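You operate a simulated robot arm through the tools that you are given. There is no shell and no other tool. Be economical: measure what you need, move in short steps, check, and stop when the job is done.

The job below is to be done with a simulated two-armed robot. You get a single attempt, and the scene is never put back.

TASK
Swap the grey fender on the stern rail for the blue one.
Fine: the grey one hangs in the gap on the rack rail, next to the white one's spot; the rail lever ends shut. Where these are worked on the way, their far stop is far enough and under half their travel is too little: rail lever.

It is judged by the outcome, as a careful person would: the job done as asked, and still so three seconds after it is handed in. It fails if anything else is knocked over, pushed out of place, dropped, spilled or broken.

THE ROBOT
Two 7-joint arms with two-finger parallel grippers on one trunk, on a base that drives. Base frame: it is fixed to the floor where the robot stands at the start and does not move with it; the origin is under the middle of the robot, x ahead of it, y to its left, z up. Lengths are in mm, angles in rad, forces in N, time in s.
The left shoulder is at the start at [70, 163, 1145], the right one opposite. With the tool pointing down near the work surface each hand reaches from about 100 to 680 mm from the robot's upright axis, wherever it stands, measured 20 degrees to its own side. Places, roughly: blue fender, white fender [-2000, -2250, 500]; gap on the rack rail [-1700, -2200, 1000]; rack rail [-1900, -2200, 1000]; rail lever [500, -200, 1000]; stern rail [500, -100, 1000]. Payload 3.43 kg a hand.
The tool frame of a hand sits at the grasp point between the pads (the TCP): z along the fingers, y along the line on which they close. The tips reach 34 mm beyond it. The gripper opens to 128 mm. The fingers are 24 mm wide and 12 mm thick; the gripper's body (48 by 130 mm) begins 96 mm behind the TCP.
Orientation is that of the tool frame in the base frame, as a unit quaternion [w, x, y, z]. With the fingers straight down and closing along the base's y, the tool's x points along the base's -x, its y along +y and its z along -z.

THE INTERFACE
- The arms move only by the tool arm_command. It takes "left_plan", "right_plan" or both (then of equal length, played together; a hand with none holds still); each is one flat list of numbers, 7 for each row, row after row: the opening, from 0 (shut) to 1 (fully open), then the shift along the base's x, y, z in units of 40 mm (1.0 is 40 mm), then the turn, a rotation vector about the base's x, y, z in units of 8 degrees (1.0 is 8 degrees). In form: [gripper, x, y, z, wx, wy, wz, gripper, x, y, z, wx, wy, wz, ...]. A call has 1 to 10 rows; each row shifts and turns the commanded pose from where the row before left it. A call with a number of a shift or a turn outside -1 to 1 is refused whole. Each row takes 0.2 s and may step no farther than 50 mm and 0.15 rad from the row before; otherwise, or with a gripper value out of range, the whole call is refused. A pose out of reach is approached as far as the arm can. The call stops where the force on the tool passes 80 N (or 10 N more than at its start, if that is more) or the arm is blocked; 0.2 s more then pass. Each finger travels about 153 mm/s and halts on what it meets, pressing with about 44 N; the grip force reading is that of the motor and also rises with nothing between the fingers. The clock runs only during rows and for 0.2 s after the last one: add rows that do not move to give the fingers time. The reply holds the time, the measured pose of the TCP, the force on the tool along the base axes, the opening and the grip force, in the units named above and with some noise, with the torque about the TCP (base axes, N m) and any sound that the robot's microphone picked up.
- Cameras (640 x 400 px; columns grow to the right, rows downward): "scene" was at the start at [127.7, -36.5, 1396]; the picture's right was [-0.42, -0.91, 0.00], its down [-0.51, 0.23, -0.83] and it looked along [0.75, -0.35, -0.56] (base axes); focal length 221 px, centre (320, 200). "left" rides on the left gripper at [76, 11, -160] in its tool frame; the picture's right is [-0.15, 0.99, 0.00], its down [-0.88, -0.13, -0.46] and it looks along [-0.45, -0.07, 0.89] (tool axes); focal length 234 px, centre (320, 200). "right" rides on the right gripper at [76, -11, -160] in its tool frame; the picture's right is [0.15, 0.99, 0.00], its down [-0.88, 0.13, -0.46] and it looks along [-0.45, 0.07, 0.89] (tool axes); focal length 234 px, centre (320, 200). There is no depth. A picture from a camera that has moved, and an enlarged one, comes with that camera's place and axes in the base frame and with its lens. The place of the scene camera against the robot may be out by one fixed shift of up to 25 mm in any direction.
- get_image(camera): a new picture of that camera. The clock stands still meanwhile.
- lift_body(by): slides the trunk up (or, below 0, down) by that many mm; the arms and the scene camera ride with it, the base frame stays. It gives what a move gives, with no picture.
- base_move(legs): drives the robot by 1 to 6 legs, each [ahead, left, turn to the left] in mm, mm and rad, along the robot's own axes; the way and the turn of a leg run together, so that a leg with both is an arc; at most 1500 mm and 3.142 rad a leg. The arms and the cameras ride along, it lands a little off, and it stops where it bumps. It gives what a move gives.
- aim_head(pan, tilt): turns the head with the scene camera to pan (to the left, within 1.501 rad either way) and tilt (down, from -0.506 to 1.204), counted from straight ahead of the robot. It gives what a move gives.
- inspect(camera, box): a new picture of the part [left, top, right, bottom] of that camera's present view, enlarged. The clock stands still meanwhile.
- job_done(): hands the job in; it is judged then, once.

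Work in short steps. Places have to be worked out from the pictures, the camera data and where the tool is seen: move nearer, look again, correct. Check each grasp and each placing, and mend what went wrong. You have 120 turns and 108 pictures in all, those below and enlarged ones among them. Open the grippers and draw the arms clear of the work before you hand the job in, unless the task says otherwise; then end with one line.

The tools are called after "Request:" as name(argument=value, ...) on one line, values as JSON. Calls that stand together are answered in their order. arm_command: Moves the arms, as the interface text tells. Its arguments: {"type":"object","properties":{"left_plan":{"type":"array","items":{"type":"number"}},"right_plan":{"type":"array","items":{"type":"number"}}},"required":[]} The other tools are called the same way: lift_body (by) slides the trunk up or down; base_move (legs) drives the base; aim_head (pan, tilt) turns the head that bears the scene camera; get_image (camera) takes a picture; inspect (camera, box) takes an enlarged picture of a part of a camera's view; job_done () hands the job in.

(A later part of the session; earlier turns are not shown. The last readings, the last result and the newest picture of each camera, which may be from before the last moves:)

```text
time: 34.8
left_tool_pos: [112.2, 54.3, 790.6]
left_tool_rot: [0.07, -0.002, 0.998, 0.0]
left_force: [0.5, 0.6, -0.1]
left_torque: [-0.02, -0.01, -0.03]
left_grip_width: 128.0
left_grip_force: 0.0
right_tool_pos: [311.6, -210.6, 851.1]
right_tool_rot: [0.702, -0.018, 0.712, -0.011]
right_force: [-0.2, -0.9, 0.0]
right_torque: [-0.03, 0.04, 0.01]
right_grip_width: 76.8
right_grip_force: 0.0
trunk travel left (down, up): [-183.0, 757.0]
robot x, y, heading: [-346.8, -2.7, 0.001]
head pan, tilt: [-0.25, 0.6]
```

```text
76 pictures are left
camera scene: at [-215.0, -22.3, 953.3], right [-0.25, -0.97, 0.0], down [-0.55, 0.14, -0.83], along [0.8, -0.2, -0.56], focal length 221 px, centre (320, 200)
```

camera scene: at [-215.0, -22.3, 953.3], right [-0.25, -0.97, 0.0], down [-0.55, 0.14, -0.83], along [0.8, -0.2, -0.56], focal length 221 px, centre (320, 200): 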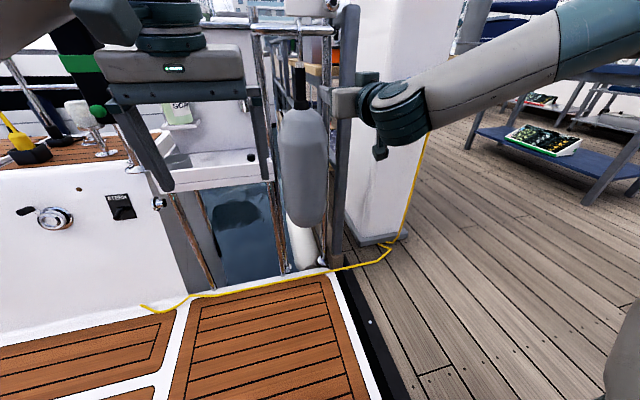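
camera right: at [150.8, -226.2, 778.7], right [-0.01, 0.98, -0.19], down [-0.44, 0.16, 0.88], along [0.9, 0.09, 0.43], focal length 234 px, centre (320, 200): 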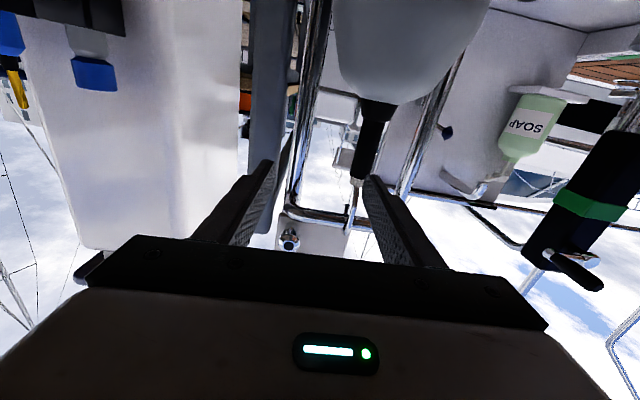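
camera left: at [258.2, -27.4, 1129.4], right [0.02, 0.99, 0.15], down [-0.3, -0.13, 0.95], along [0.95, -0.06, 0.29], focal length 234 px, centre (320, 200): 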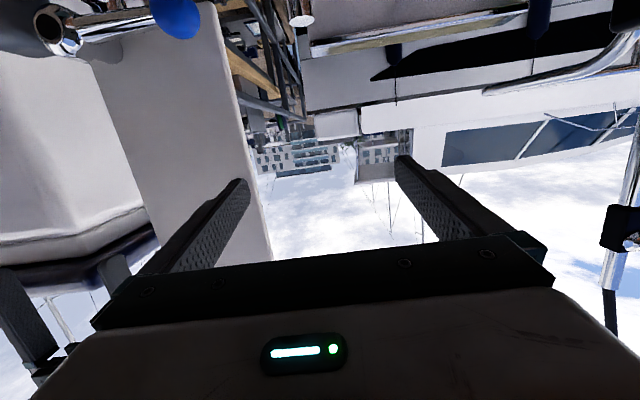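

Neck spans z 781–885 at (478,-149). I shift the hand to y≈-148 and drive forward 90 mm, then re-look.

Request:
arm_command(right_plan=[0.8, 0, 0.5, 0, 0, 0, 0, 0.8, 0, 0.5, 0, 0, 0, 0, 0.8, 0, 0.55, 0, 0, 0, 0, 0.8, 0, 0, 0, 0, 0, 0])

Request:
base_move(legs=[[90, 0, 0]])

Request:
get_image(camera="right")

```text
time: 35.8
left_tool_pos: [113.6, 54.5, 791.1]
left_tool_rot: [0.07, -0.002, 0.998, 0.0]
left_force: [0.4, 0.6, -0.2]
left_torque: [-0.03, 0.02, 0.03]
left_grip_width: 128.1
left_grip_force: 0.0
right_tool_pos: [311.6, -148.0, 851.6]
right_tool_rot: [0.702, -0.017, 0.712, -0.01]
right_force: [-0.4, -0.1, -0.4]
right_torque: [-0.02, 0.0, -0.01]
right_grip_width: 102.3
right_grip_force: 0.0
trunk travel left (down, up): [-183.0, 757.0]
robot x, y, heading: [-345.9, -3.2, 0.001]
head pan, tilt: [-0.25, 0.6]
```

```text
time: 36.9
left_tool_pos: [204.3, 55.3, 790.1]
left_tool_rot: [0.069, -0.002, 0.998, 0.0]
left_force: [0.2, 0.3, 0.2]
left_torque: [0.03, 0.02, -0.02]
left_grip_width: 128.3
left_grip_force: 0.1
right_tool_pos: [401.6, -147.6, 851.4]
right_tool_rot: [0.701, -0.017, 0.713, -0.011]
right_force: [-0.1, -0.4, -0.4]
right_torque: [0.02, -0.04, 0.0]
right_grip_width: 102.6
right_grip_force: 0.0
trunk travel left (down, up): [-183.0, 757.0]
robot x, y, heading: [-255.3, -0.7, 0.007]
head pan, tilt: [-0.25, 0.6]
```

```text
75 pictures are left
camera right: at [241.1, -163.6, 777.9], right [-0.01, 0.98, -0.19], down [-0.44, 0.16, 0.88], along [0.9, 0.09, 0.43], focal length 234 px, centre (320, 200)
```

right: 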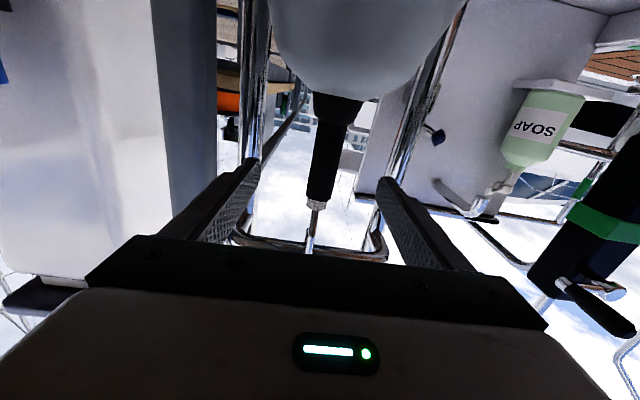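

Neck is centred (y≈-145). Advance 76 mm and close.

Request:
arm_command(right_plan=[0.8, 0.5, 0, 0, 0, 0, 0, 0.8, 0.5, 0.05, 0, 0, 0, 0, 0.8, 0.5, 0, 0, 0, 0, 0, 0.8, 0.4, 0, 0, 0, 0, 0, 0.3, 0, 0, 0, 0, 0, 0, 0, 0, 0, 0, 0, 0, 0, 0, 0, 0, 0, 0, 0, 0, 0, 0, 0, 0, 0, 0, 0])

Request:
get_image(camera="right")

Request:
inspect(camera="scene", box=[220, 0, 400, 120])

```text
time: 38.7
left_tool_pos: [203.4, 54.1, 790.5]
left_tool_rot: [0.07, -0.002, 0.998, 0.001]
left_force: [0.3, 0.1, -0.3]
left_torque: [0.01, -0.02, -0.01]
left_grip_width: 128.0
left_grip_force: 0.1
right_tool_pos: [477.6, -147.0, 852.7]
right_tool_rot: [0.702, -0.017, 0.712, -0.01]
right_force: [0.0, -1.6, 1.3]
right_torque: [0.42, 0.06, -0.04]
right_grip_width: 29.6
right_grip_force: 43.7
trunk travel left (down, up): [-183.0, 757.0]
robot x, y, heading: [-257.2, 0.6, -0.0]
head pan, tilt: [-0.25, 0.6]
```

```text
74 pictures are left
camera right: at [317.3, -162.0, 779.0], right [-0.01, 0.98, -0.18], down [-0.44, 0.16, 0.88], along [0.9, 0.09, 0.43], focal length 234 px, centre (320, 200)
```

right: 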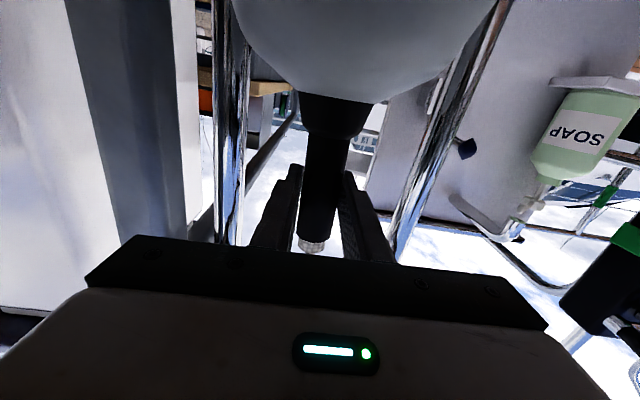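

```text
3.33 times, centred on (310, 60) of scene
camera zoom: at [-124.5, -22.4, 953.2], right [-0.25, -0.97, 0.0], down [-0.55, 0.14, -0.82], along [0.8, -0.2, -0.57], focal length 738 px, centre (353, 667)
```

zoom: 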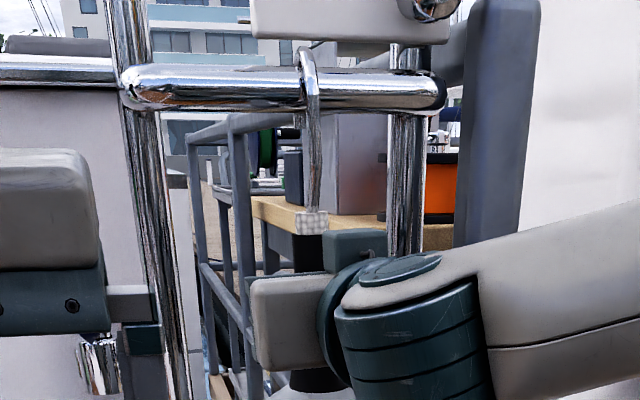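

Grip is on the neck (29.6 mm). I lift 70 mm straight up and check that the hook clears the bar.

Request:
arm_command(right_plan=[0, 0, 0, 0.35, 0, 0, 0, 0, 0, 0, 0.35, 0, 0, 0, 0, 0, 0, 0.35, 0, 0, 0, 0, 0, 0, 0.35, 0, 0, 0, 0, 0, 0, 0.35, 0, 0, 0, 0, 0, 0, 0, 0, 0, 0])

Request:
aim_head(pan=-0.25, tilt=0.3)

Request:
get_image(camera="scene")

Request:
inspect(camera="scene", box=[220, 40, 400, 160])

```text
time: 40.1
left_tool_pos: [205.3, 53.6, 787.6]
left_tool_rot: [0.068, -0.002, 0.998, 0.002]
left_force: [-0.4, -0.7, -0.4]
left_torque: [0.0, 0.02, 0.01]
left_grip_width: 127.9
left_grip_force: 0.2
right_tool_pos: [478.0, -147.5, 910.2]
right_tool_rot: [0.695, -0.017, 0.719, -0.01]
right_force: [-25.7, -2.3, -54.5]
right_torque: [1.03, -0.15, -0.04]
right_grip_width: 29.4
right_grip_force: 43.7
trunk travel left (down, up): [-183.0, 757.0]
robot x, y, heading: [-257.9, -5.9, -0.001]
head pan, tilt: [-0.25, 0.6]
```

```text
time: 40.9
left_tool_pos: [205.3, 53.9, 788.3]
left_tool_rot: [0.068, -0.002, 0.998, 0.001]
left_force: [-0.3, 0.0, -0.2]
left_torque: [0.04, 0.0, 0.01]
left_grip_width: 128.0
left_grip_force: 0.0
right_tool_pos: [479.8, -146.3, 911.3]
right_tool_rot: [0.695, -0.017, 0.719, -0.01]
right_force: [-25.6, -0.4, -54.5]
right_torque: [0.71, -0.16, -0.1]
right_grip_width: 29.6
right_grip_force: 44.2
trunk travel left (down, up): [-183.0, 757.0]
robot x, y, heading: [-255.2, -2.7, -0.003]
head pan, tilt: [-0.25, 0.3]
```

```text
72 pictures are left
camera scene: at [-117.3, -24.4, 980.1], right [-0.25, -0.97, 0.0], down [-0.29, 0.07, -0.95], along [0.92, -0.23, -0.3], focal length 221 px, centre (320, 200)
```

scene: 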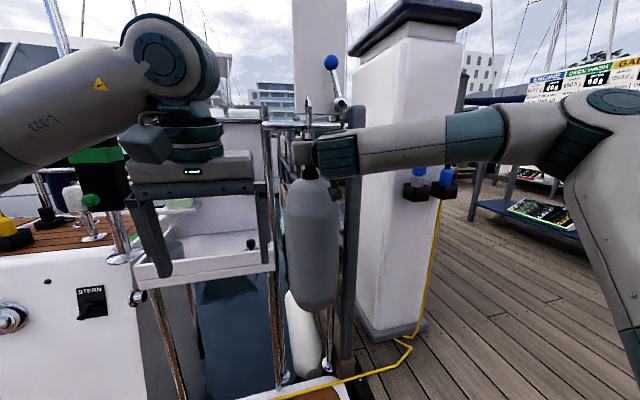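

```text
3.33 times, centred on (310, 100) of scene
camera zoom: at [-117.3, -24.4, 980.1], right [-0.25, -0.97, 0.0], down [-0.29, 0.07, -0.95], along [0.92, -0.23, -0.3], focal length 738 px, centre (353, 533)
```

zoom: 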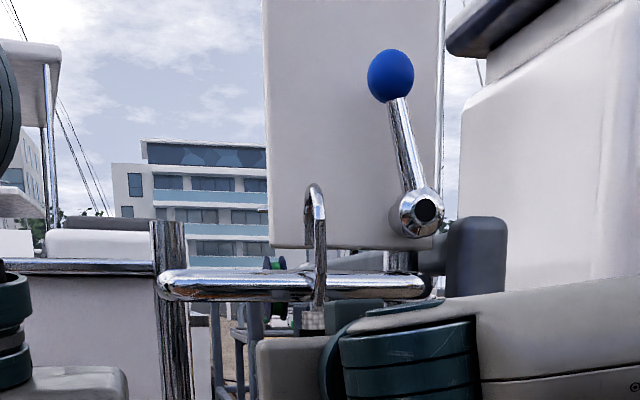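

The hook's rear tip now stands above the bar, while the tape at the neck top touches the bar's underside (54 N). I ease down 6 mm and pull back toward the robot.

Request:
arm_command(right_plan=[0, 0, 0, -0.4, 0, 0, 0, 0, 0, 0, 0, 0, 0, 0])

Request:
inspect(camera="scene", box=[260, 70, 380, 150])

```text
time: 41.5
left_tool_pos: [205.1, 54.7, 791.4]
left_tool_rot: [0.07, -0.002, 0.998, 0.0]
left_force: [-0.2, 0.9, 1.4]
left_torque: [0.01, 0.0, 0.03]
left_grip_width: 128.0
left_grip_force: 0.0
right_tool_pos: [476.3, -145.7, 905.7]
right_tool_rot: [0.702, -0.017, 0.712, -0.012]
right_force: [-0.4, 1.0, -9.1]
right_torque: [0.22, 0.05, 0.0]
right_grip_width: 29.5
right_grip_force: 44.0
trunk travel left (down, up): [-183.0, 757.0]
robot x, y, heading: [-259.7, -0.4, 0.004]
head pan, tilt: [-0.25, 0.3]
```

```text
5.00 times, centred on (320, 110) of scene
camera zoom: at [-118.2, -23.5, 980.8], right [-0.25, -0.97, 0.0], down [-0.29, 0.07, -0.95], along [0.93, -0.23, -0.3], focal length 1107 px, centre (320, 650)
```

zoom: 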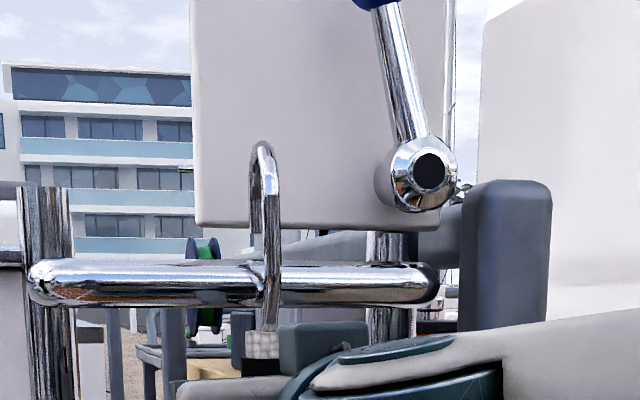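

Request:
inspect(camera="scene", box=[297, 92, 327, 142])

```text
8.00 times, centred on (312, 117) of scene
camera zoom: at [-118.2, -23.5, 980.8], right [-0.25, -0.97, 0.0], down [-0.29, 0.07, -0.95], along [0.93, -0.23, -0.3], focal length 1771 px, centre (384, 864)
```

zoom: 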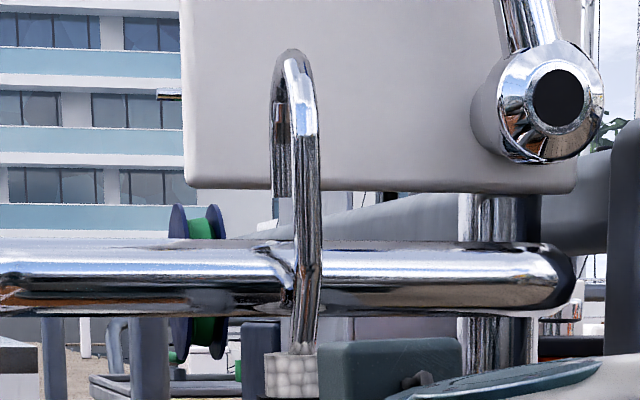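

The rear tip is ~15 mm above the bar. Pull straight back with the arm, then look.

Request:
arm_command(right_plan=[0, -0.4, 0, 0, 0, 0, 0, 0, -0.5, 0, 0, 0, 0, 0, 0, -0.5, 0, 0, 0, 0, 0, 0, 0, 0, 0, 0, 0, 0])

Request:
inspect(camera="scene", box=[220, 40, 400, 160])

```text
time: 42.5
left_tool_pos: [203.6, 55.0, 790.2]
left_tool_rot: [0.068, -0.001, 0.998, 0.0]
left_force: [-0.3, 0.1, 0.3]
left_torque: [0.04, -0.01, 0.01]
left_grip_width: 127.8
left_grip_force: 0.1
right_tool_pos: [420.2, -145.5, 904.0]
right_tool_rot: [0.701, -0.017, 0.713, -0.01]
right_force: [0.4, 0.3, -9.1]
right_torque: [0.06, 0.1, 0.02]
right_grip_width: 29.4
right_grip_force: 43.8
trunk travel left (down, up): [-183.0, 757.0]
robot x, y, heading: [-261.8, -1.1, 0.001]
head pan, tilt: [-0.25, 0.3]
```

```text
3.33 times, centred on (310, 100) of scene
camera zoom: at [-119.0, -23.5, 980.5], right [-0.25, -0.97, 0.0], down [-0.29, 0.07, -0.95], along [0.93, -0.23, -0.3], focal length 738 px, centre (353, 533)
```

zoom: 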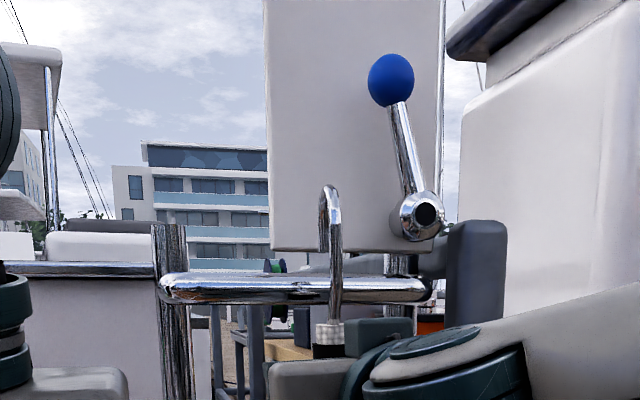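

The grey fender is free (weight ~9 N). I back the base away, then turn right towards the rack and look.

Request:
base_move(legs=[[-400, 0, 0], [0, 0, -1.571]])

Request:
aim_head(pan=-0.7, tilt=0.3)

Request:
get_image(camera="scene")

```text
time: 48.8
left_tool_pos: [-593.8, -464.6, 789.6]
left_tool_rot: [0.049, 0.701, 0.71, -0.048]
left_force: [-1.2, -1.2, -0.1]
left_torque: [-0.02, 0.01, 0.01]
left_grip_width: 127.5
left_grip_force: 0.0
right_tool_pos: [-792.7, -682.5, 905.3]
right_tool_rot: [0.491, 0.489, 0.519, -0.501]
right_force: [0.2, -0.8, -8.5]
right_torque: [0.11, -0.16, -0.05]
right_grip_width: 29.5
right_grip_force: 44.6
trunk travel left (down, up): [-183.0, 757.0]
robot x, y, heading: [-653.3, -1.7, -1.558]
head pan, tilt: [-0.25, 0.3]
```

```text
time: 49.6
left_tool_pos: [-595.0, -464.3, 790.3]
left_tool_rot: [0.049, 0.7, 0.711, -0.048]
left_force: [-0.1, 0.4, 0.7]
left_torque: [0.01, 0.0, -0.02]
left_grip_width: 128.0
left_grip_force: 0.1
right_tool_pos: [-791.6, -684.0, 904.0]
right_tool_rot: [0.491, 0.49, 0.518, -0.501]
right_force: [-0.3, 0.0, -9.3]
right_torque: [0.12, -0.05, -0.01]
right_grip_width: 29.1
right_grip_force: 44.3
trunk travel left (down, up): [-183.0, 757.0]
robot x, y, heading: [-654.4, -1.6, -1.556]
head pan, tilt: [-0.7, 0.3]
```

```text
67 pictures are left
camera scene: at [-716.3, -125.3, 980.6], right [-0.77, 0.63, 0.0], down [0.19, 0.23, -0.95], along [-0.61, -0.74, -0.3], focal length 221 px, centre (320, 200)
```

scene: 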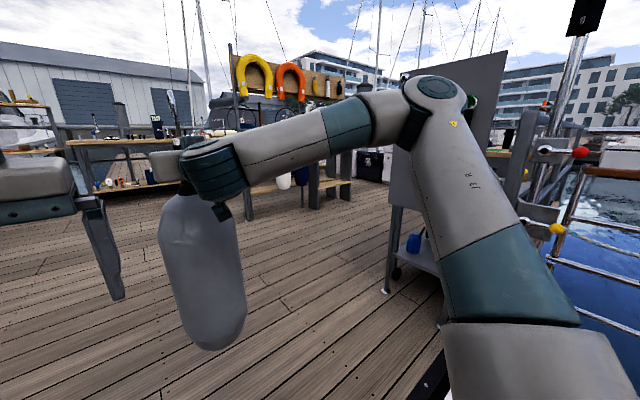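

Rack with horseshoe buoys sits ahead-right; a trolley with a grey board stands at the right. I go ahead 900 mm first, then look again.

Request:
base_move(legs=[[900, 0, -0.013]])

Request:
aim_head(pan=-0.9, tilt=0.25)

Request:
get_image(camera="scene")

Request:
aim_head(pan=-1.5, tilt=0.4)

Request:
get_image(camera="scene")

```text
time: 54.4
left_tool_pos: [-603.9, -1372.5, 791.1]
left_tool_rot: [0.048, 0.708, 0.703, -0.048]
left_force: [-0.9, 0.5, -0.2]
left_torque: [0.04, -0.01, 0.01]
left_grip_width: 127.8
left_grip_force: 0.1
right_tool_pos: [-805.1, -1587.6, 904.7]
right_tool_rot: [0.486, 0.495, 0.513, -0.506]
right_force: [-0.2, -0.6, -9.7]
right_torque: [0.06, -0.09, 0.0]
right_grip_width: 29.2
right_grip_force: 43.8
trunk travel left (down, up): [-183.0, 757.0]
robot x, y, heading: [-654.1, -908.3, -1.581]
head pan, tilt: [-0.7, 0.3]
```

```text
time: 55.1
left_tool_pos: [-602.4, -1371.0, 789.6]
left_tool_rot: [0.049, 0.708, 0.703, -0.049]
left_force: [-0.4, -0.4, -0.9]
left_torque: [-0.03, -0.01, -0.01]
left_grip_width: 128.1
left_grip_force: 0.0
right_tool_pos: [-805.9, -1586.5, 904.3]
right_tool_rot: [0.485, 0.495, 0.513, -0.506]
right_force: [-0.2, -0.2, -8.8]
right_torque: [0.07, -0.09, 0.0]
right_grip_width: 29.9
right_grip_force: 43.7
trunk travel left (down, up): [-183.0, 757.0]
robot x, y, heading: [-655.8, -909.3, -1.581]
head pan, tilt: [-0.901, 0.25]
```

```text
66 pictures are left
camera scene: at [-731.2, -1017.4, 985.3], right [-0.61, 0.79, 0.0], down [0.2, 0.15, -0.97], along [-0.76, -0.59, -0.25], focal length 221 px, centre (320, 200)
```

scene: 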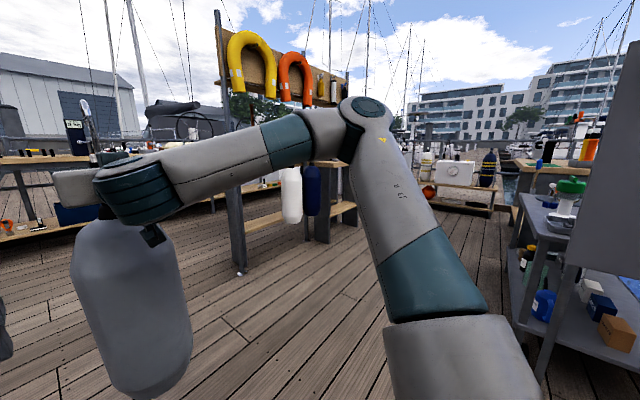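

```text
time: 56.1
left_tool_pos: [-602.4, -1371.7, 790.3]
left_tool_rot: [0.048, 0.708, 0.703, -0.049]
left_force: [0.3, -0.2, 0.3]
left_torque: [0.01, 0.01, -0.03]
left_grip_width: 128.3
left_grip_force: 0.1
right_tool_pos: [-804.8, -1586.6, 904.7]
right_tool_rot: [0.486, 0.494, 0.514, -0.505]
right_force: [0.8, 0.1, -9.1]
right_torque: [0.11, -0.13, -0.01]
right_grip_width: 29.4
right_grip_force: 44.2
trunk travel left (down, up): [-183.0, 757.0]
robot x, y, heading: [-649.7, -908.6, -1.583]
head pan, tilt: [-1.499, 0.4]
```

```text
65 pictures are left
camera scene: at [-749.9, -965.9, 971.4], right [-0.06, 1.0, 0.0], down [0.39, 0.03, -0.92], along [-0.92, -0.06, -0.39], focal length 221 px, centre (320, 200)
```

scene: 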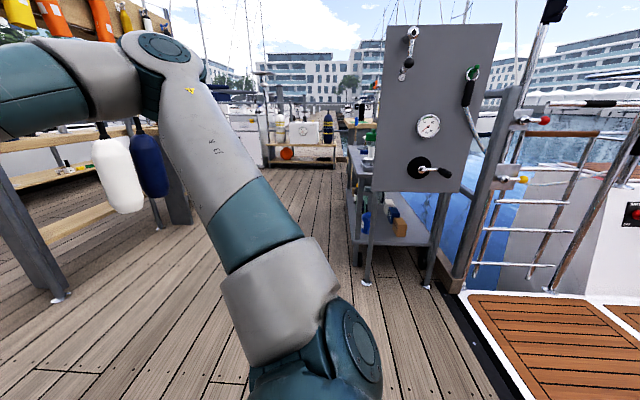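

The trolley lies at y > -750, so the lane is free. I go 240 mm further ahead and strafe right 900 mm to stand in front of the gap.

Request:
base_move(legs=[[200, 0, 0.011], [0, -880, 0]])

Request:
aim_head(pan=-0.25, tilt=0.1)

Request:
get_image(camera="scene")

Request:
get_image(camera="right")

Request:
get_image(camera="left")

```text
time: 62.0
left_tool_pos: [-1492.9, -1562.5, 788.5]
left_tool_rot: [0.048, 0.712, 0.698, -0.049]
left_force: [0.3, 0.1, -0.4]
left_torque: [-0.03, -0.02, -0.02]
left_grip_width: 127.9
left_grip_force: 0.1
right_tool_pos: [-1698.4, -1773.9, 904.2]
right_tool_rot: [0.482, 0.499, 0.509, -0.509]
right_force: [-0.3, -0.9, -8.1]
right_torque: [0.1, -0.09, 0.04]
right_grip_width: 29.6
right_grip_force: 43.5
trunk travel left (down, up): [-183.0, 757.0]
robot x, y, heading: [-1533.9, -1098.0, -1.595]
head pan, tilt: [-1.499, 0.4]
```

```text
time: 63.4
left_tool_pos: [-1492.5, -1562.7, 790.0]
left_tool_rot: [0.048, 0.713, 0.698, -0.049]
left_force: [0.5, 0.1, 0.9]
left_torque: [0.03, -0.02, 0.01]
left_grip_width: 128.1
left_grip_force: 0.0
right_tool_pos: [-1697.2, -1774.2, 904.1]
right_tool_rot: [0.481, 0.499, 0.51, -0.51]
right_force: [-0.2, -0.7, -8.4]
right_torque: [0.06, -0.07, -0.01]
right_grip_width: 29.4
right_grip_force: 43.7
trunk travel left (down, up): [-183.0, 757.0]
robot x, y, heading: [-1537.2, -1100.7, -1.597]
head pan, tilt: [-0.25, 0.099]
```

```text
64 pictures are left
camera scene: at [-1566.4, -1238.4, 999.2], right [-0.96, 0.27, 0.0], down [0.03, 0.1, -0.99], along [-0.27, -0.96, -0.1], focal length 221 px, centre (320, 200)
```

scene: 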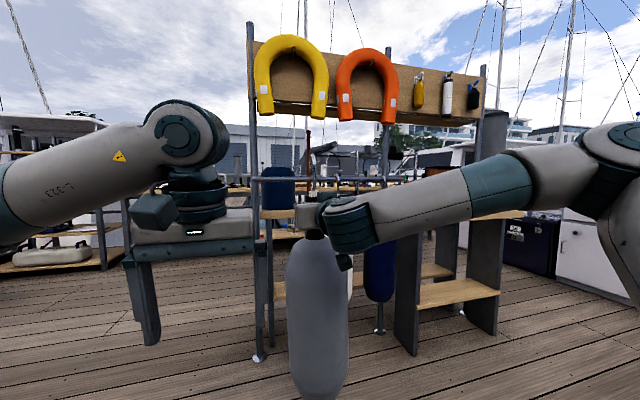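

```text
63 pictures are left
camera right: at [-1709.7, -1613.0, 831.6], right [0.98, -0.01, -0.18], down [0.17, 0.44, 0.88], along [0.07, -0.9, 0.43], focal length 234 px, centre (320, 200)
```

right: 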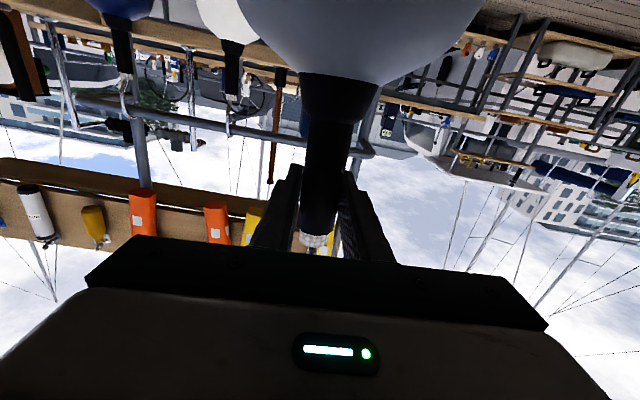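

```text
62 pictures are left
camera left: at [-1479.2, -1465.8, 938.2], right [0.99, -0.17, 0.02], down [-0.15, -0.81, 0.57], along [-0.08, -0.57, -0.82], focal length 234 px, centre (320, 200)
```

left: 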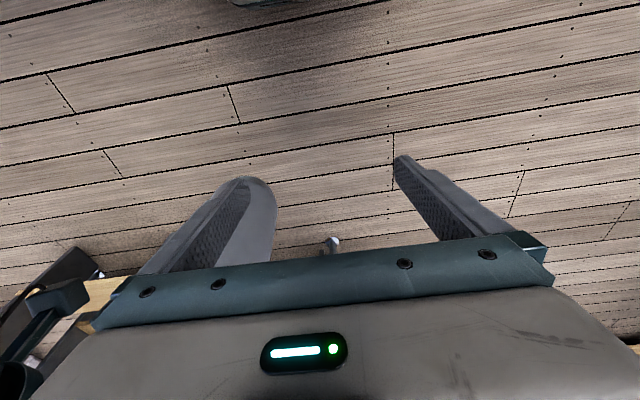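

The rack rail shows in the right camera with hooks of blue and white on it. Zoom in there and from the head.

Request:
inspect(camera="right", box=[80, 50, 400, 210])

Request:
inspect(camera="scene", box=[240, 120, 440, 250])

```text
2.00 times, centred on (240, 130) of right
camera zoom: at [-1709.7, -1613.0, 831.6], right [0.98, -0.01, -0.18], down [0.17, 0.44, 0.88], along [0.07, -0.9, 0.43], focal length 468 px, centre (480, 340)
```

zoom: 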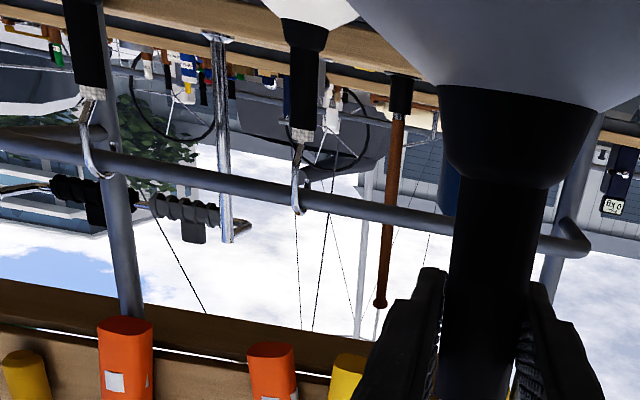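

```text
3.08 times, centred on (340, 185) of scene
camera zoom: at [-1566.4, -1238.4, 999.2], right [-0.96, 0.27, 0.0], down [0.03, 0.1, -0.99], along [-0.27, -0.96, -0.1], focal length 681 px, centre (258, 246)
```

zoom: 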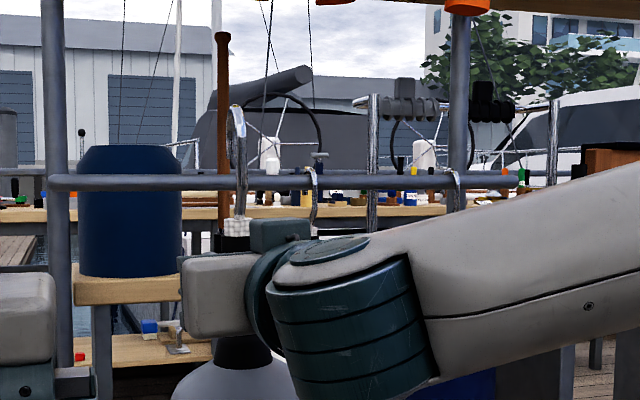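

Rail is roughly along x at y≈-2360, z≈990, slightly angled; hooks: white x≈-1970, blue x≈-2225, so the gap is ≈ x -1715. I move 300 mm nearer with a small turn and re-measure.

Request:
base_move(legs=[[300, 30, -0.06]])

Request:
inspect(camera="right", box=[0, 0, 480, 240])

Request:
inspect(camera="scene", box=[220, 80, 500, 260])

```text
time: 65.5
left_tool_pos: [-1508.8, -1867.5, 789.6]
left_tool_rot: [0.047, 0.735, 0.675, -0.05]
left_force: [0.3, -0.1, -0.3]
left_torque: [0.02, 0.0, 0.0]
left_grip_width: 128.0
left_grip_force: 0.2
right_tool_pos: [-1727.5, -2064.8, 903.3]
right_tool_rot: [-0.465, -0.515, -0.494, 0.524]
right_force: [0.9, -0.2, -8.4]
right_torque: [0.02, -0.12, 0.03]
right_grip_width: 29.5
right_grip_force: 44.4
trunk travel left (down, up): [-183.0, 757.0]
robot x, y, heading: [-1521.7, -1400.1, -1.66]
head pan, tilt: [-0.25, 0.099]
```

```text
1.33 times, centred on (240, 120) of right
camera zoom: at [-1728.9, -1903.6, 831.2], right [0.98, -0.08, -0.18], down [0.2, 0.42, 0.88], along [0.01, -0.9, 0.43], focal length 312 px, centre (427, 307)
```

zoom: 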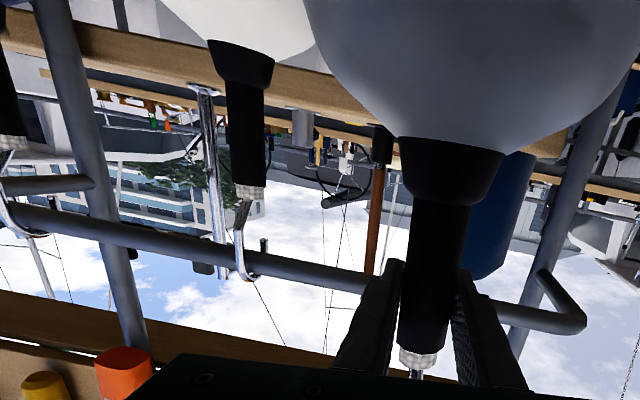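

```text
2.22 times, centred on (360, 170) of scene
camera zoom: at [-1561.7, -1539.2, 999.1], right [-0.94, 0.33, 0.0], down [0.03, 0.1, -0.99], along [-0.33, -0.94, -0.1], focal length 492 px, centre (231, 267)
```

zoom: 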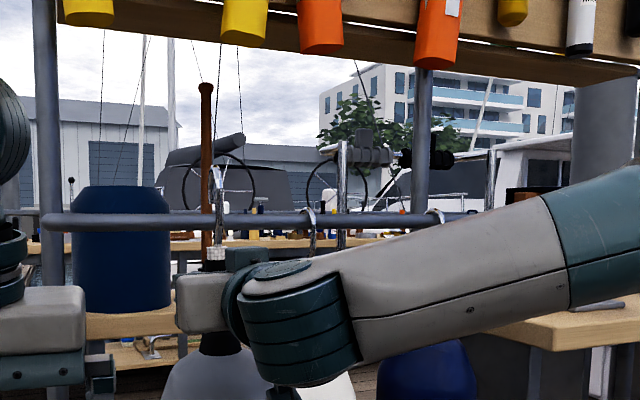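

Combining both views: rail ≈ parallel to x at y≈-2285, z≈994; hooks at x≈-1972 (white) and ≈-2262 (blue); gap ≈ -1690. I square up the heading, raise to crossing height, and advance to just short of the rail.

Request:
base_move(legs=[[0, -25, 0.089]])

Request:
lift_body(by=22)

Request:
base_move(legs=[[130, 0, 0]])

Request:
aim_head(pan=-0.25, tilt=0.0)

Request:
inspect(camera="scene", box=[180, 100, 480, 280])

Request:
get_image(camera="right")

```text
time: 66.4
left_tool_pos: [-1494.0, -1862.4, 789.2]
left_tool_rot: [0.049, 0.705, 0.706, -0.049]
left_force: [-0.4, -1.0, 0.4]
left_torque: [-0.01, 0.01, 0.01]
left_grip_width: 127.9
left_grip_force: 0.0
right_tool_pos: [-1694.0, -2079.4, 903.1]
right_tool_rot: [0.488, 0.493, 0.516, -0.503]
right_force: [0.1, -0.1, -9.0]
right_torque: [0.09, -0.15, 0.0]
right_grip_width: 29.8
right_grip_force: 44.1
trunk travel left (down, up): [-183.0, 757.0]
robot x, y, heading: [-1547.2, -1402.6, -1.566]
head pan, tilt: [-0.25, 0.099]
```

```text
time: 67.1
left_tool_pos: [-1494.0, -1863.7, 811.9]
left_tool_rot: [0.048, 0.705, 0.706, -0.049]
left_force: [0.3, 0.5, 0.5]
left_torque: [0.05, 0.0, 0.0]
left_grip_width: 128.1
left_grip_force: 0.1
right_tool_pos: [-1693.5, -2080.5, 925.2]
right_tool_rot: [0.486, 0.494, 0.516, -0.504]
right_force: [0.9, -0.1, -9.1]
right_torque: [0.07, -0.09, 0.0]
right_grip_width: 29.5
right_grip_force: 43.8
trunk travel left (down, up): [-205.0, 735.0]
robot x, y, heading: [-1547.4, -1399.8, -1.572]
head pan, tilt: [-0.25, 0.099]
```

```text
time: 68.4
left_tool_pos: [-1495.2, -1992.6, 810.5]
left_tool_rot: [0.049, 0.706, 0.705, -0.049]
left_force: [-0.1, -0.3, -0.1]
left_torque: [0.01, -0.01, -0.03]
left_grip_width: 128.1
left_grip_force: 0.1
right_tool_pos: [-1695.2, -2208.0, 920.3]
right_tool_rot: [0.484, 0.495, 0.519, -0.502]
right_force: [5.6, 23.8, -41.4]
right_torque: [-0.62, 0.12, 0.05]
right_grip_width: 29.5
right_grip_force: 43.9
trunk travel left (down, up): [-205.0, 735.0]
robot x, y, heading: [-1549.2, -1532.2, -1.57]
head pan, tilt: [-0.25, 0.099]
```

```text
time: 69.0
left_tool_pos: [-1494.5, -1993.5, 812.5]
left_tool_rot: [0.049, 0.706, 0.705, -0.049]
left_force: [0.4, 0.0, 0.7]
left_torque: [-0.03, -0.01, 0.02]
left_grip_width: 128.0
left_grip_force: 0.0
right_tool_pos: [-1695.2, -2209.0, 919.8]
right_tool_rot: [0.485, 0.494, 0.519, -0.501]
right_force: [0.0, 0.1, -9.3]
right_torque: [0.19, -0.12, -0.01]
right_grip_width: 29.6
right_grip_force: 43.7
trunk travel left (down, up): [-205.0, 735.0]
robot x, y, heading: [-1549.9, -1527.5, -1.574]
head pan, tilt: [-0.25, 0.0]
```

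```text
2.13 times, centred on (330, 190) of scene
camera zoom: at [-1574.8, -1668.3, 1030.3], right [-0.97, 0.25, 0.0], down [0.0, 0.0, -1.0], along [-0.25, -0.97, 0.0], focal length 472 px, centre (299, 221)
```

zoom: 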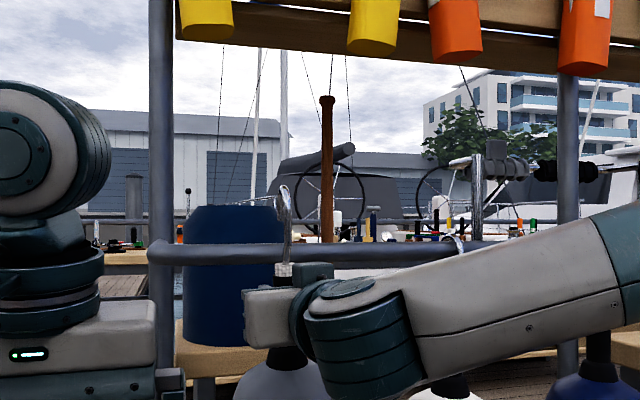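

```text
56 pictures are left
camera right: at [-1710.8, -2046.6, 850.1], right [0.98, 0.01, -0.19], down [0.16, 0.43, 0.89], along [0.09, -0.9, 0.42], focal length 234 px, centre (320, 200)
```

right: 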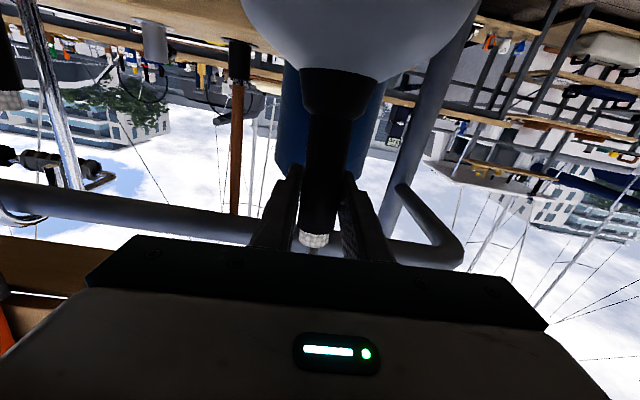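

A brief contact force occurred at the end of that move, though now it reads only the fender's weight. Zoom in on the hook and bar.

Request:
inspect(camera="scene", box=[280, 160, 360, 250])

Request:
inspect(camera="right", box=[240, 160, 480, 290])

```text
4.44 times, centred on (320, 205) of scene
camera zoom: at [-1574.8, -1668.3, 1030.3], right [-0.97, 0.25, 0.0], down [0.0, 0.0, -1.0], along [-0.25, -0.97, 0.0], focal length 984 px, centre (320, 178)
```

zoom: 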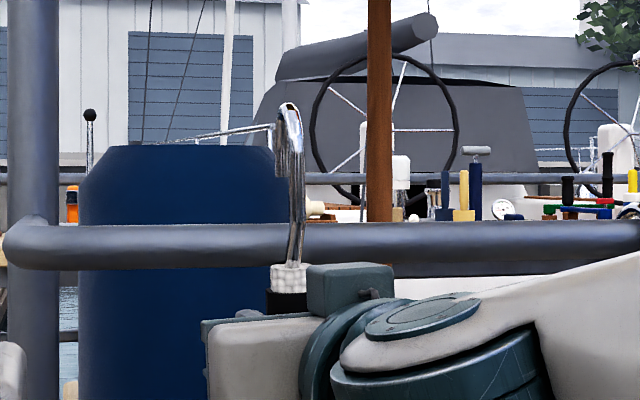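

```text
2.67 times, centred on (360, 225) of right
camera zoom: at [-1710.8, -2046.6, 850.1], right [0.98, 0.01, -0.19], down [0.16, 0.43, 0.89], along [0.09, -0.9, 0.42], focal length 624 px, centre (213, 133)
```

zoom: 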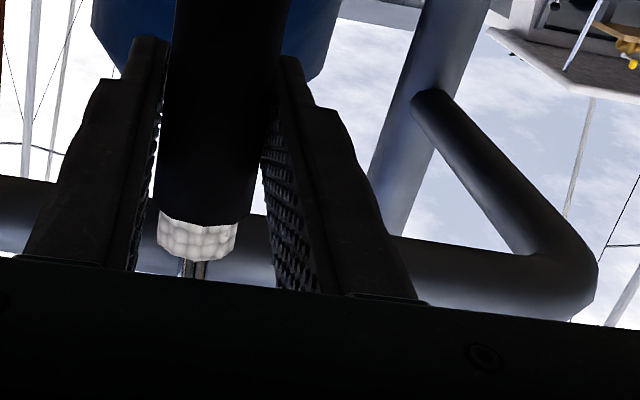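

Re-triangulating from three poses puts the rail nearer: y≈-2225, z≈972. So the tape just touches beneath the bar while the hook's rear tip is ~25 mm above it. I ease down 10 mm, go 16 mm forward, and check.

Request:
arm_command(right_plan=[0, 0, 0, -0.25, 0, 0, 0, 0, 0, -0.4, 0, 0, 0, 0, 0, 0, 0, 0, 0, 0, 0])

Request:
inspect(camera="scene", box=[280, 160, 360, 250])

Request:
inspect(camera="right", box=[240, 160, 480, 290])

```text
time: 69.8
left_tool_pos: [-1495.8, -1990.9, 812.8]
left_tool_rot: [0.048, 0.706, 0.704, -0.049]
left_force: [0.9, -0.3, 0.0]
left_torque: [-0.01, -0.02, -0.01]
left_grip_width: 127.9
left_grip_force: 0.0
right_tool_pos: [-1695.1, -2222.5, 910.5]
right_tool_rot: [0.484, 0.494, 0.52, -0.501]
right_force: [-0.5, 24.5, -19.5]
right_torque: [-1.1, -0.13, 0.04]
right_grip_width: 29.7
right_grip_force: 43.6
trunk travel left (down, up): [-205.0, 735.0]
robot x, y, heading: [-1551.4, -1530.0, -1.573]
head pan, tilt: [-0.25, 0.0]
```

```text
4.44 times, centred on (320, 205) of scene
camera zoom: at [-1575.2, -1666.2, 1030.3], right [-0.97, 0.25, 0.0], down [0.0, 0.0, -1.0], along [-0.25, -0.97, 0.0], focal length 984 px, centre (320, 178)
```

zoom: 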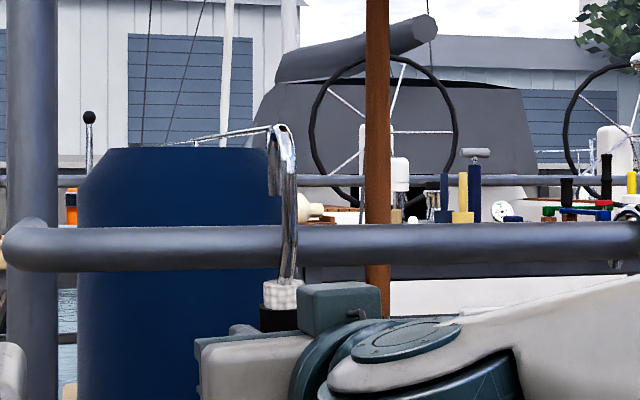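

```text
2.67 times, centred on (360, 225) of right
camera zoom: at [-1710.6, -2059.9, 840.5], right [0.98, 0.01, -0.19], down [0.16, 0.43, 0.89], along [0.09, -0.9, 0.42], focal length 624 px, centre (213, 133)
```

zoom: 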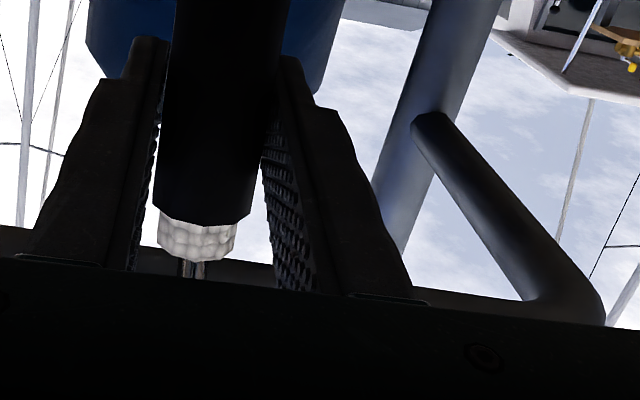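

The shank now touches the bar's front, so the hook is fully over. I back off 4 mm and lower ~50 mm to seat it.

Request:
arm_command(right_plan=[0, 0, 0.1, 0, 0, 0, 0, 0, 0, 0, -0.25, 0, 0, 0, 0, 0, 0, -0.25, 0, 0, 0, 0, 0, 0, -0.25, 0, 0, 0, 0, 0, 0, -0.25, 0, 0, 0, 0, 0, 0, 0, 0, 0, 0])

Request:
inspect(camera="scene", box=[280, 160, 360, 250])

```text
time: 71.2
left_tool_pos: [-1496.0, -1992.9, 811.0]
left_tool_rot: [0.049, 0.706, 0.704, -0.048]
left_force: [0.3, -0.3, 0.6]
left_torque: [-0.01, 0.0, -0.03]
left_grip_width: 127.9
left_grip_force: 0.0
right_tool_pos: [-1693.6, -2221.9, 869.4]
right_tool_rot: [0.484, 0.494, 0.52, -0.5]
right_force: [0.4, -4.9, -10.4]
right_torque: [0.53, -0.07, 0.01]
right_grip_width: 29.6
right_grip_force: 44.1
trunk travel left (down, up): [-205.0, 735.0]
robot x, y, heading: [-1548.8, -1528.2, -1.573]
head pan, tilt: [-0.25, 0.0]
```

```text
4.44 times, centred on (320, 205) of scene
camera zoom: at [-1574.8, -1668.7, 1030.0], right [-0.97, 0.25, 0.0], down [0.0, 0.0, -1.0], along [-0.25, -0.97, 0.0], focal length 984 px, centre (320, 178)
```

zoom: 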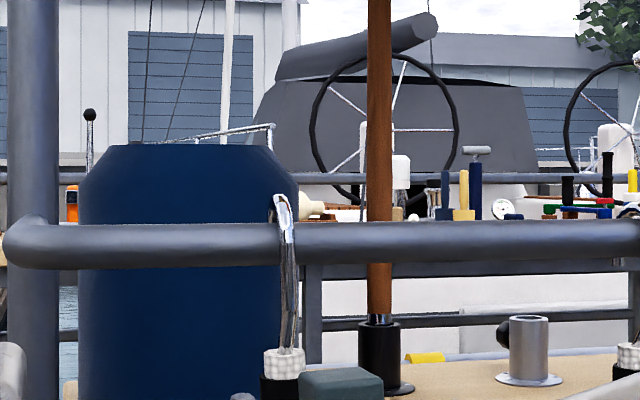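

Rear leg is behind the bar. Another ~12 mm to seat.

Request:
arm_command(right_plan=[0, 0, 0, -0.15, 0, 0, 0, 0, 0, 0, -0.15, 0, 0, 0, 0, 0, 0, 0, 0, 0, 0])

Request:
inspect(camera="scene", box=[280, 160, 360, 250])

```text
time: 72.0
left_tool_pos: [-1494.5, -1992.1, 813.4]
left_tool_rot: [0.049, 0.706, 0.705, -0.049]
left_force: [-0.1, -0.3, -0.3]
left_torque: [-0.02, 0.02, 0.04]
left_grip_width: 127.9
left_grip_force: 0.0
right_tool_pos: [-1694.9, -2221.9, 863.5]
right_tool_rot: [0.487, 0.493, 0.517, -0.503]
right_force: [1.5, -14.5, 21.8]
right_torque: [1.39, -0.19, -0.02]
right_grip_width: 29.6
right_grip_force: 44.2
trunk travel left (down, up): [-205.0, 735.0]
robot x, y, heading: [-1547.4, -1536.4, -1.572]
head pan, tilt: [-0.25, 0.0]
```

```text
4.44 times, centred on (320, 205) of scene
camera zoom: at [-1574.2, -1667.4, 1030.8], right [-0.97, 0.25, 0.0], down [0.0, 0.0, -1.0], along [-0.25, -0.97, 0.0], focal length 984 px, centre (320, 178)
```

zoom: 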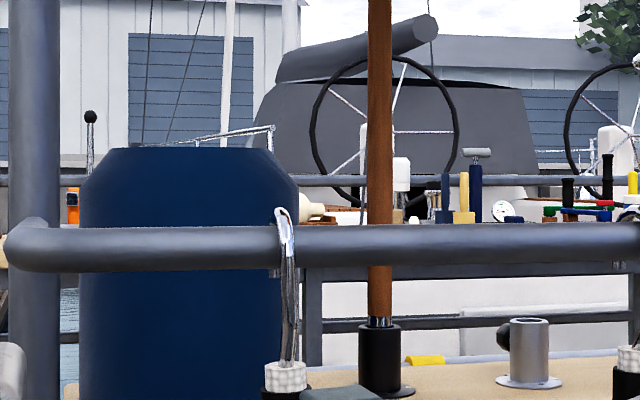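

Seated: the arm feels +22 N support and the rear tip shows below the bar. I relieve the load, open, and check.

Request:
arm_command(right_plan=[0, 0, 0.05, 0.12, 0, 0, 0, 0.3, 0, 0, 0, 0, 0, 0, 0.5, 0, 0, 0, 0, 0, 0, 0.7, 0, 0, 0, 0, 0, 0, 0.7, 0, 0, 0, 0, 0, 0])

Request:
get_image(camera="right")

```text
time: 73.2
left_tool_pos: [-1494.8, -1991.5, 812.0]
left_tool_rot: [0.049, 0.706, 0.705, -0.049]
left_force: [0.2, 0.3, 1.0]
left_torque: [0.0, -0.01, 0.02]
left_grip_width: 128.0
left_grip_force: 0.1
right_tool_pos: [-1695.2, -2217.4, 864.5]
right_tool_rot: [0.484, 0.494, 0.52, -0.502]
right_force: [0.0, 0.2, -0.3]
right_torque: [0.01, -0.03, 0.01]
right_grip_width: 89.7
right_grip_force: 0.1
trunk travel left (down, up): [-205.0, 735.0]
robot x, y, heading: [-1547.8, -1532.8, -1.572]
head pan, tilt: [-0.25, 0.0]
```

```text
49 pictures are left
camera right: at [-1710.3, -2055.9, 793.5], right [0.98, 0.01, -0.19], down [0.16, 0.43, 0.89], along [0.09, -0.9, 0.42], focal length 234 px, centre (320, 200)
```

right: 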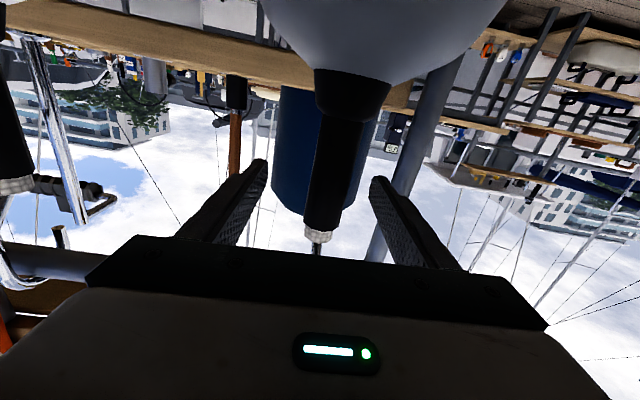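

The grey fender hangs free on the rail. I back off 200 mm and strafe right toward the blue fender (x≈-2196).

Request:
base_move(legs=[[-200, 0, 0], [0, -495, 0]])

Request:
get_image(camera="scene")

Request:
get_image(camera="right")

```text
time: 77.4
left_tool_pos: [-1997.0, -1790.6, 811.9]
left_tool_rot: [0.049, 0.705, 0.705, -0.05]
left_force: [-0.7, -0.2, 0.1]
left_torque: [-0.01, -0.03, 0.0]
left_grip_width: 128.2
left_grip_force: 0.1
right_tool_pos: [-2194.7, -2017.2, 864.7]
right_tool_rot: [0.486, 0.493, 0.52, -0.501]
right_force: [-0.1, -0.5, -0.4]
right_torque: [0.01, 0.01, 0.02]
right_grip_width: 89.6
right_grip_force: 0.1
trunk travel left (down, up): [-205.0, 735.0]
robot x, y, heading: [-2051.7, -1326.9, -1.57]
head pan, tilt: [-0.25, 0.0]
```

```text
48 pictures are left
camera scene: at [-2077.4, -1466.1, 1030.4], right [-0.97, 0.25, 0.0], down [0.0, 0.0, -1.0], along [-0.25, -0.97, 0.0], focal length 221 px, centre (320, 200)
```

scene: 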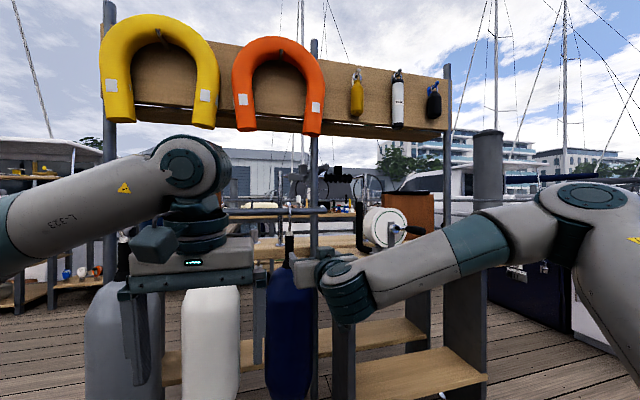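

```text
47 pictures are left
camera right: at [-2211.9, -1854.9, 793.5], right [0.98, 0.02, -0.19], down [0.16, 0.43, 0.89], along [0.1, -0.9, 0.42], focal length 234 px, centre (320, 200)
```

right: 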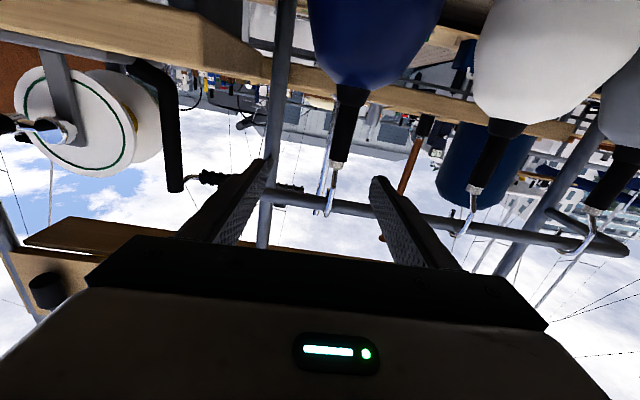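

All three hang well. Blue neck at x≈-2157; I shift the hand +37 mm in x, 6 mm down, and drive forward 110 mm.

Request:
arm_command(right_plan=[0.8, 0.45, 0, -0.1, 0, 0, 0, 0.8, 0.45, 0, -0.05, 0, 0, 0, 0.8, 0, 0, 0, 0, 0, 0])

Request:
base_move(legs=[[110, 0, 0]])

Request:
get_image(camera="right")

```text
time: 78.2
left_tool_pos: [-1996.8, -1789.7, 811.9]
left_tool_rot: [0.049, 0.705, 0.706, -0.049]
left_force: [-0.6, 0.5, 0.0]
left_torque: [0.02, -0.02, 0.01]
left_grip_width: 127.8
left_grip_force: 0.1
right_tool_pos: [-2161.5, -2015.5, 857.6]
right_tool_rot: [0.485, 0.492, 0.521, -0.501]
right_force: [0.1, 0.0, -0.9]
right_torque: [-0.04, -0.02, -0.02]
right_grip_width: 102.4
right_grip_force: 0.1
trunk travel left (down, up): [-205.0, 735.0]
robot x, y, heading: [-2049.1, -1329.0, -1.572]
head pan, tilt: [-0.25, 0.0]
```

```text
time: 79.4
left_tool_pos: [-1995.7, -1901.4, 812.0]
left_tool_rot: [0.049, 0.704, 0.706, -0.048]
left_force: [-0.3, -0.6, 0.2]
left_torque: [0.03, -0.01, 0.0]
left_grip_width: 127.9
left_grip_force: 0.2
right_tool_pos: [-2158.1, -2127.1, 857.5]
right_tool_rot: [0.486, 0.492, 0.522, -0.5]
right_force: [0.1, -1.1, -0.9]
right_torque: [-0.01, 0.02, -0.03]
right_grip_width: 102.2
right_grip_force: 0.0
trunk travel left (down, up): [-205.0, 735.0]
robot x, y, heading: [-2052.6, -1442.8, -1.572]
head pan, tilt: [-0.25, 0.0]
```

```text
46 pictures are left
camera right: at [-2175.6, -1966.0, 786.1], right [0.98, 0.02, -0.19], down [0.16, 0.43, 0.89], along [0.1, -0.9, 0.42], focal length 234 px, centre (320, 200)
```

right: 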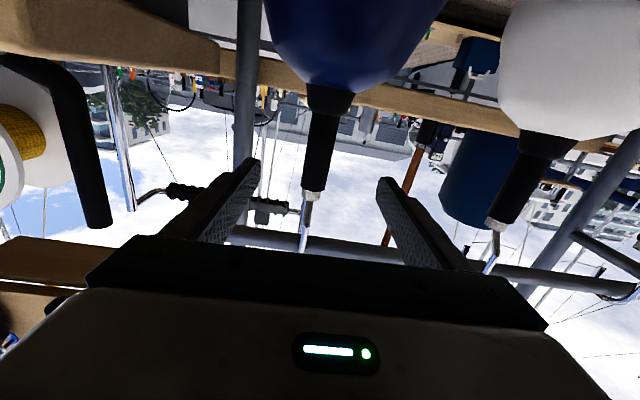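

Centred on the blue neck. Advance 80 mm with the arm and close.

Request:
arm_command(right_plan=[0.8, 0, -0.5, 0, 0, 0, 0, 0.8, 0, -0.5, 0, 0, 0, 0, 0.8, 0, -0.5, 0, 0, 0, 0, 0.8, 0, -0.5, 0, 0, 0, 0, 0.8, 0, 0, 0, 0, 0, 0, 0.3, 0, 0, 0, 0, 0, 0, 0, 0, 0, 0, 0, 0, 0, 0, 0, 0, 0, 0, 0, 0, 0, 0, 0, 0, 0, 0, 0])

Request:
get_image(camera="right")

```text
time: 81.4
left_tool_pos: [-1994.6, -1901.4, 812.0]
left_tool_rot: [0.049, 0.705, 0.706, -0.049]
left_force: [-0.9, -0.5, -0.1]
left_torque: [0.0, 0.0, -0.02]
left_grip_width: 128.0
left_grip_force: 0.1
right_tool_pos: [-2170.1, -2194.1, 857.5]
right_tool_rot: [0.487, 0.49, 0.523, -0.499]
right_force: [6.5, -2.8, 0.2]
right_torque: [0.31, 0.59, 0.16]
right_grip_width: 29.4
right_grip_force: 43.9
right hand out of reach, approached as far as the arm can: row 1, 2, 3, 4
trunk travel left (down, up): [-205.0, 735.0]
robot x, y, heading: [-2052.5, -1441.3, -1.566]
head pan, tilt: [-0.25, 0.0]
```

```text
45 pictures are left
camera right: at [-2188.1, -2033.0, 787.4], right [0.98, 0.03, -0.19], down [0.16, 0.43, 0.89], along [0.1, -0.9, 0.42], focal length 234 px, centre (320, 200)
```

right: 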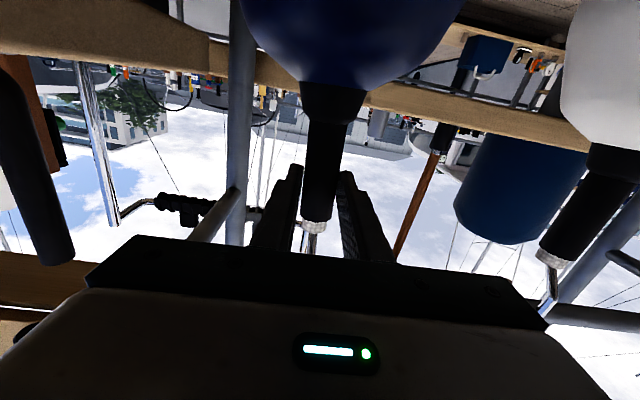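

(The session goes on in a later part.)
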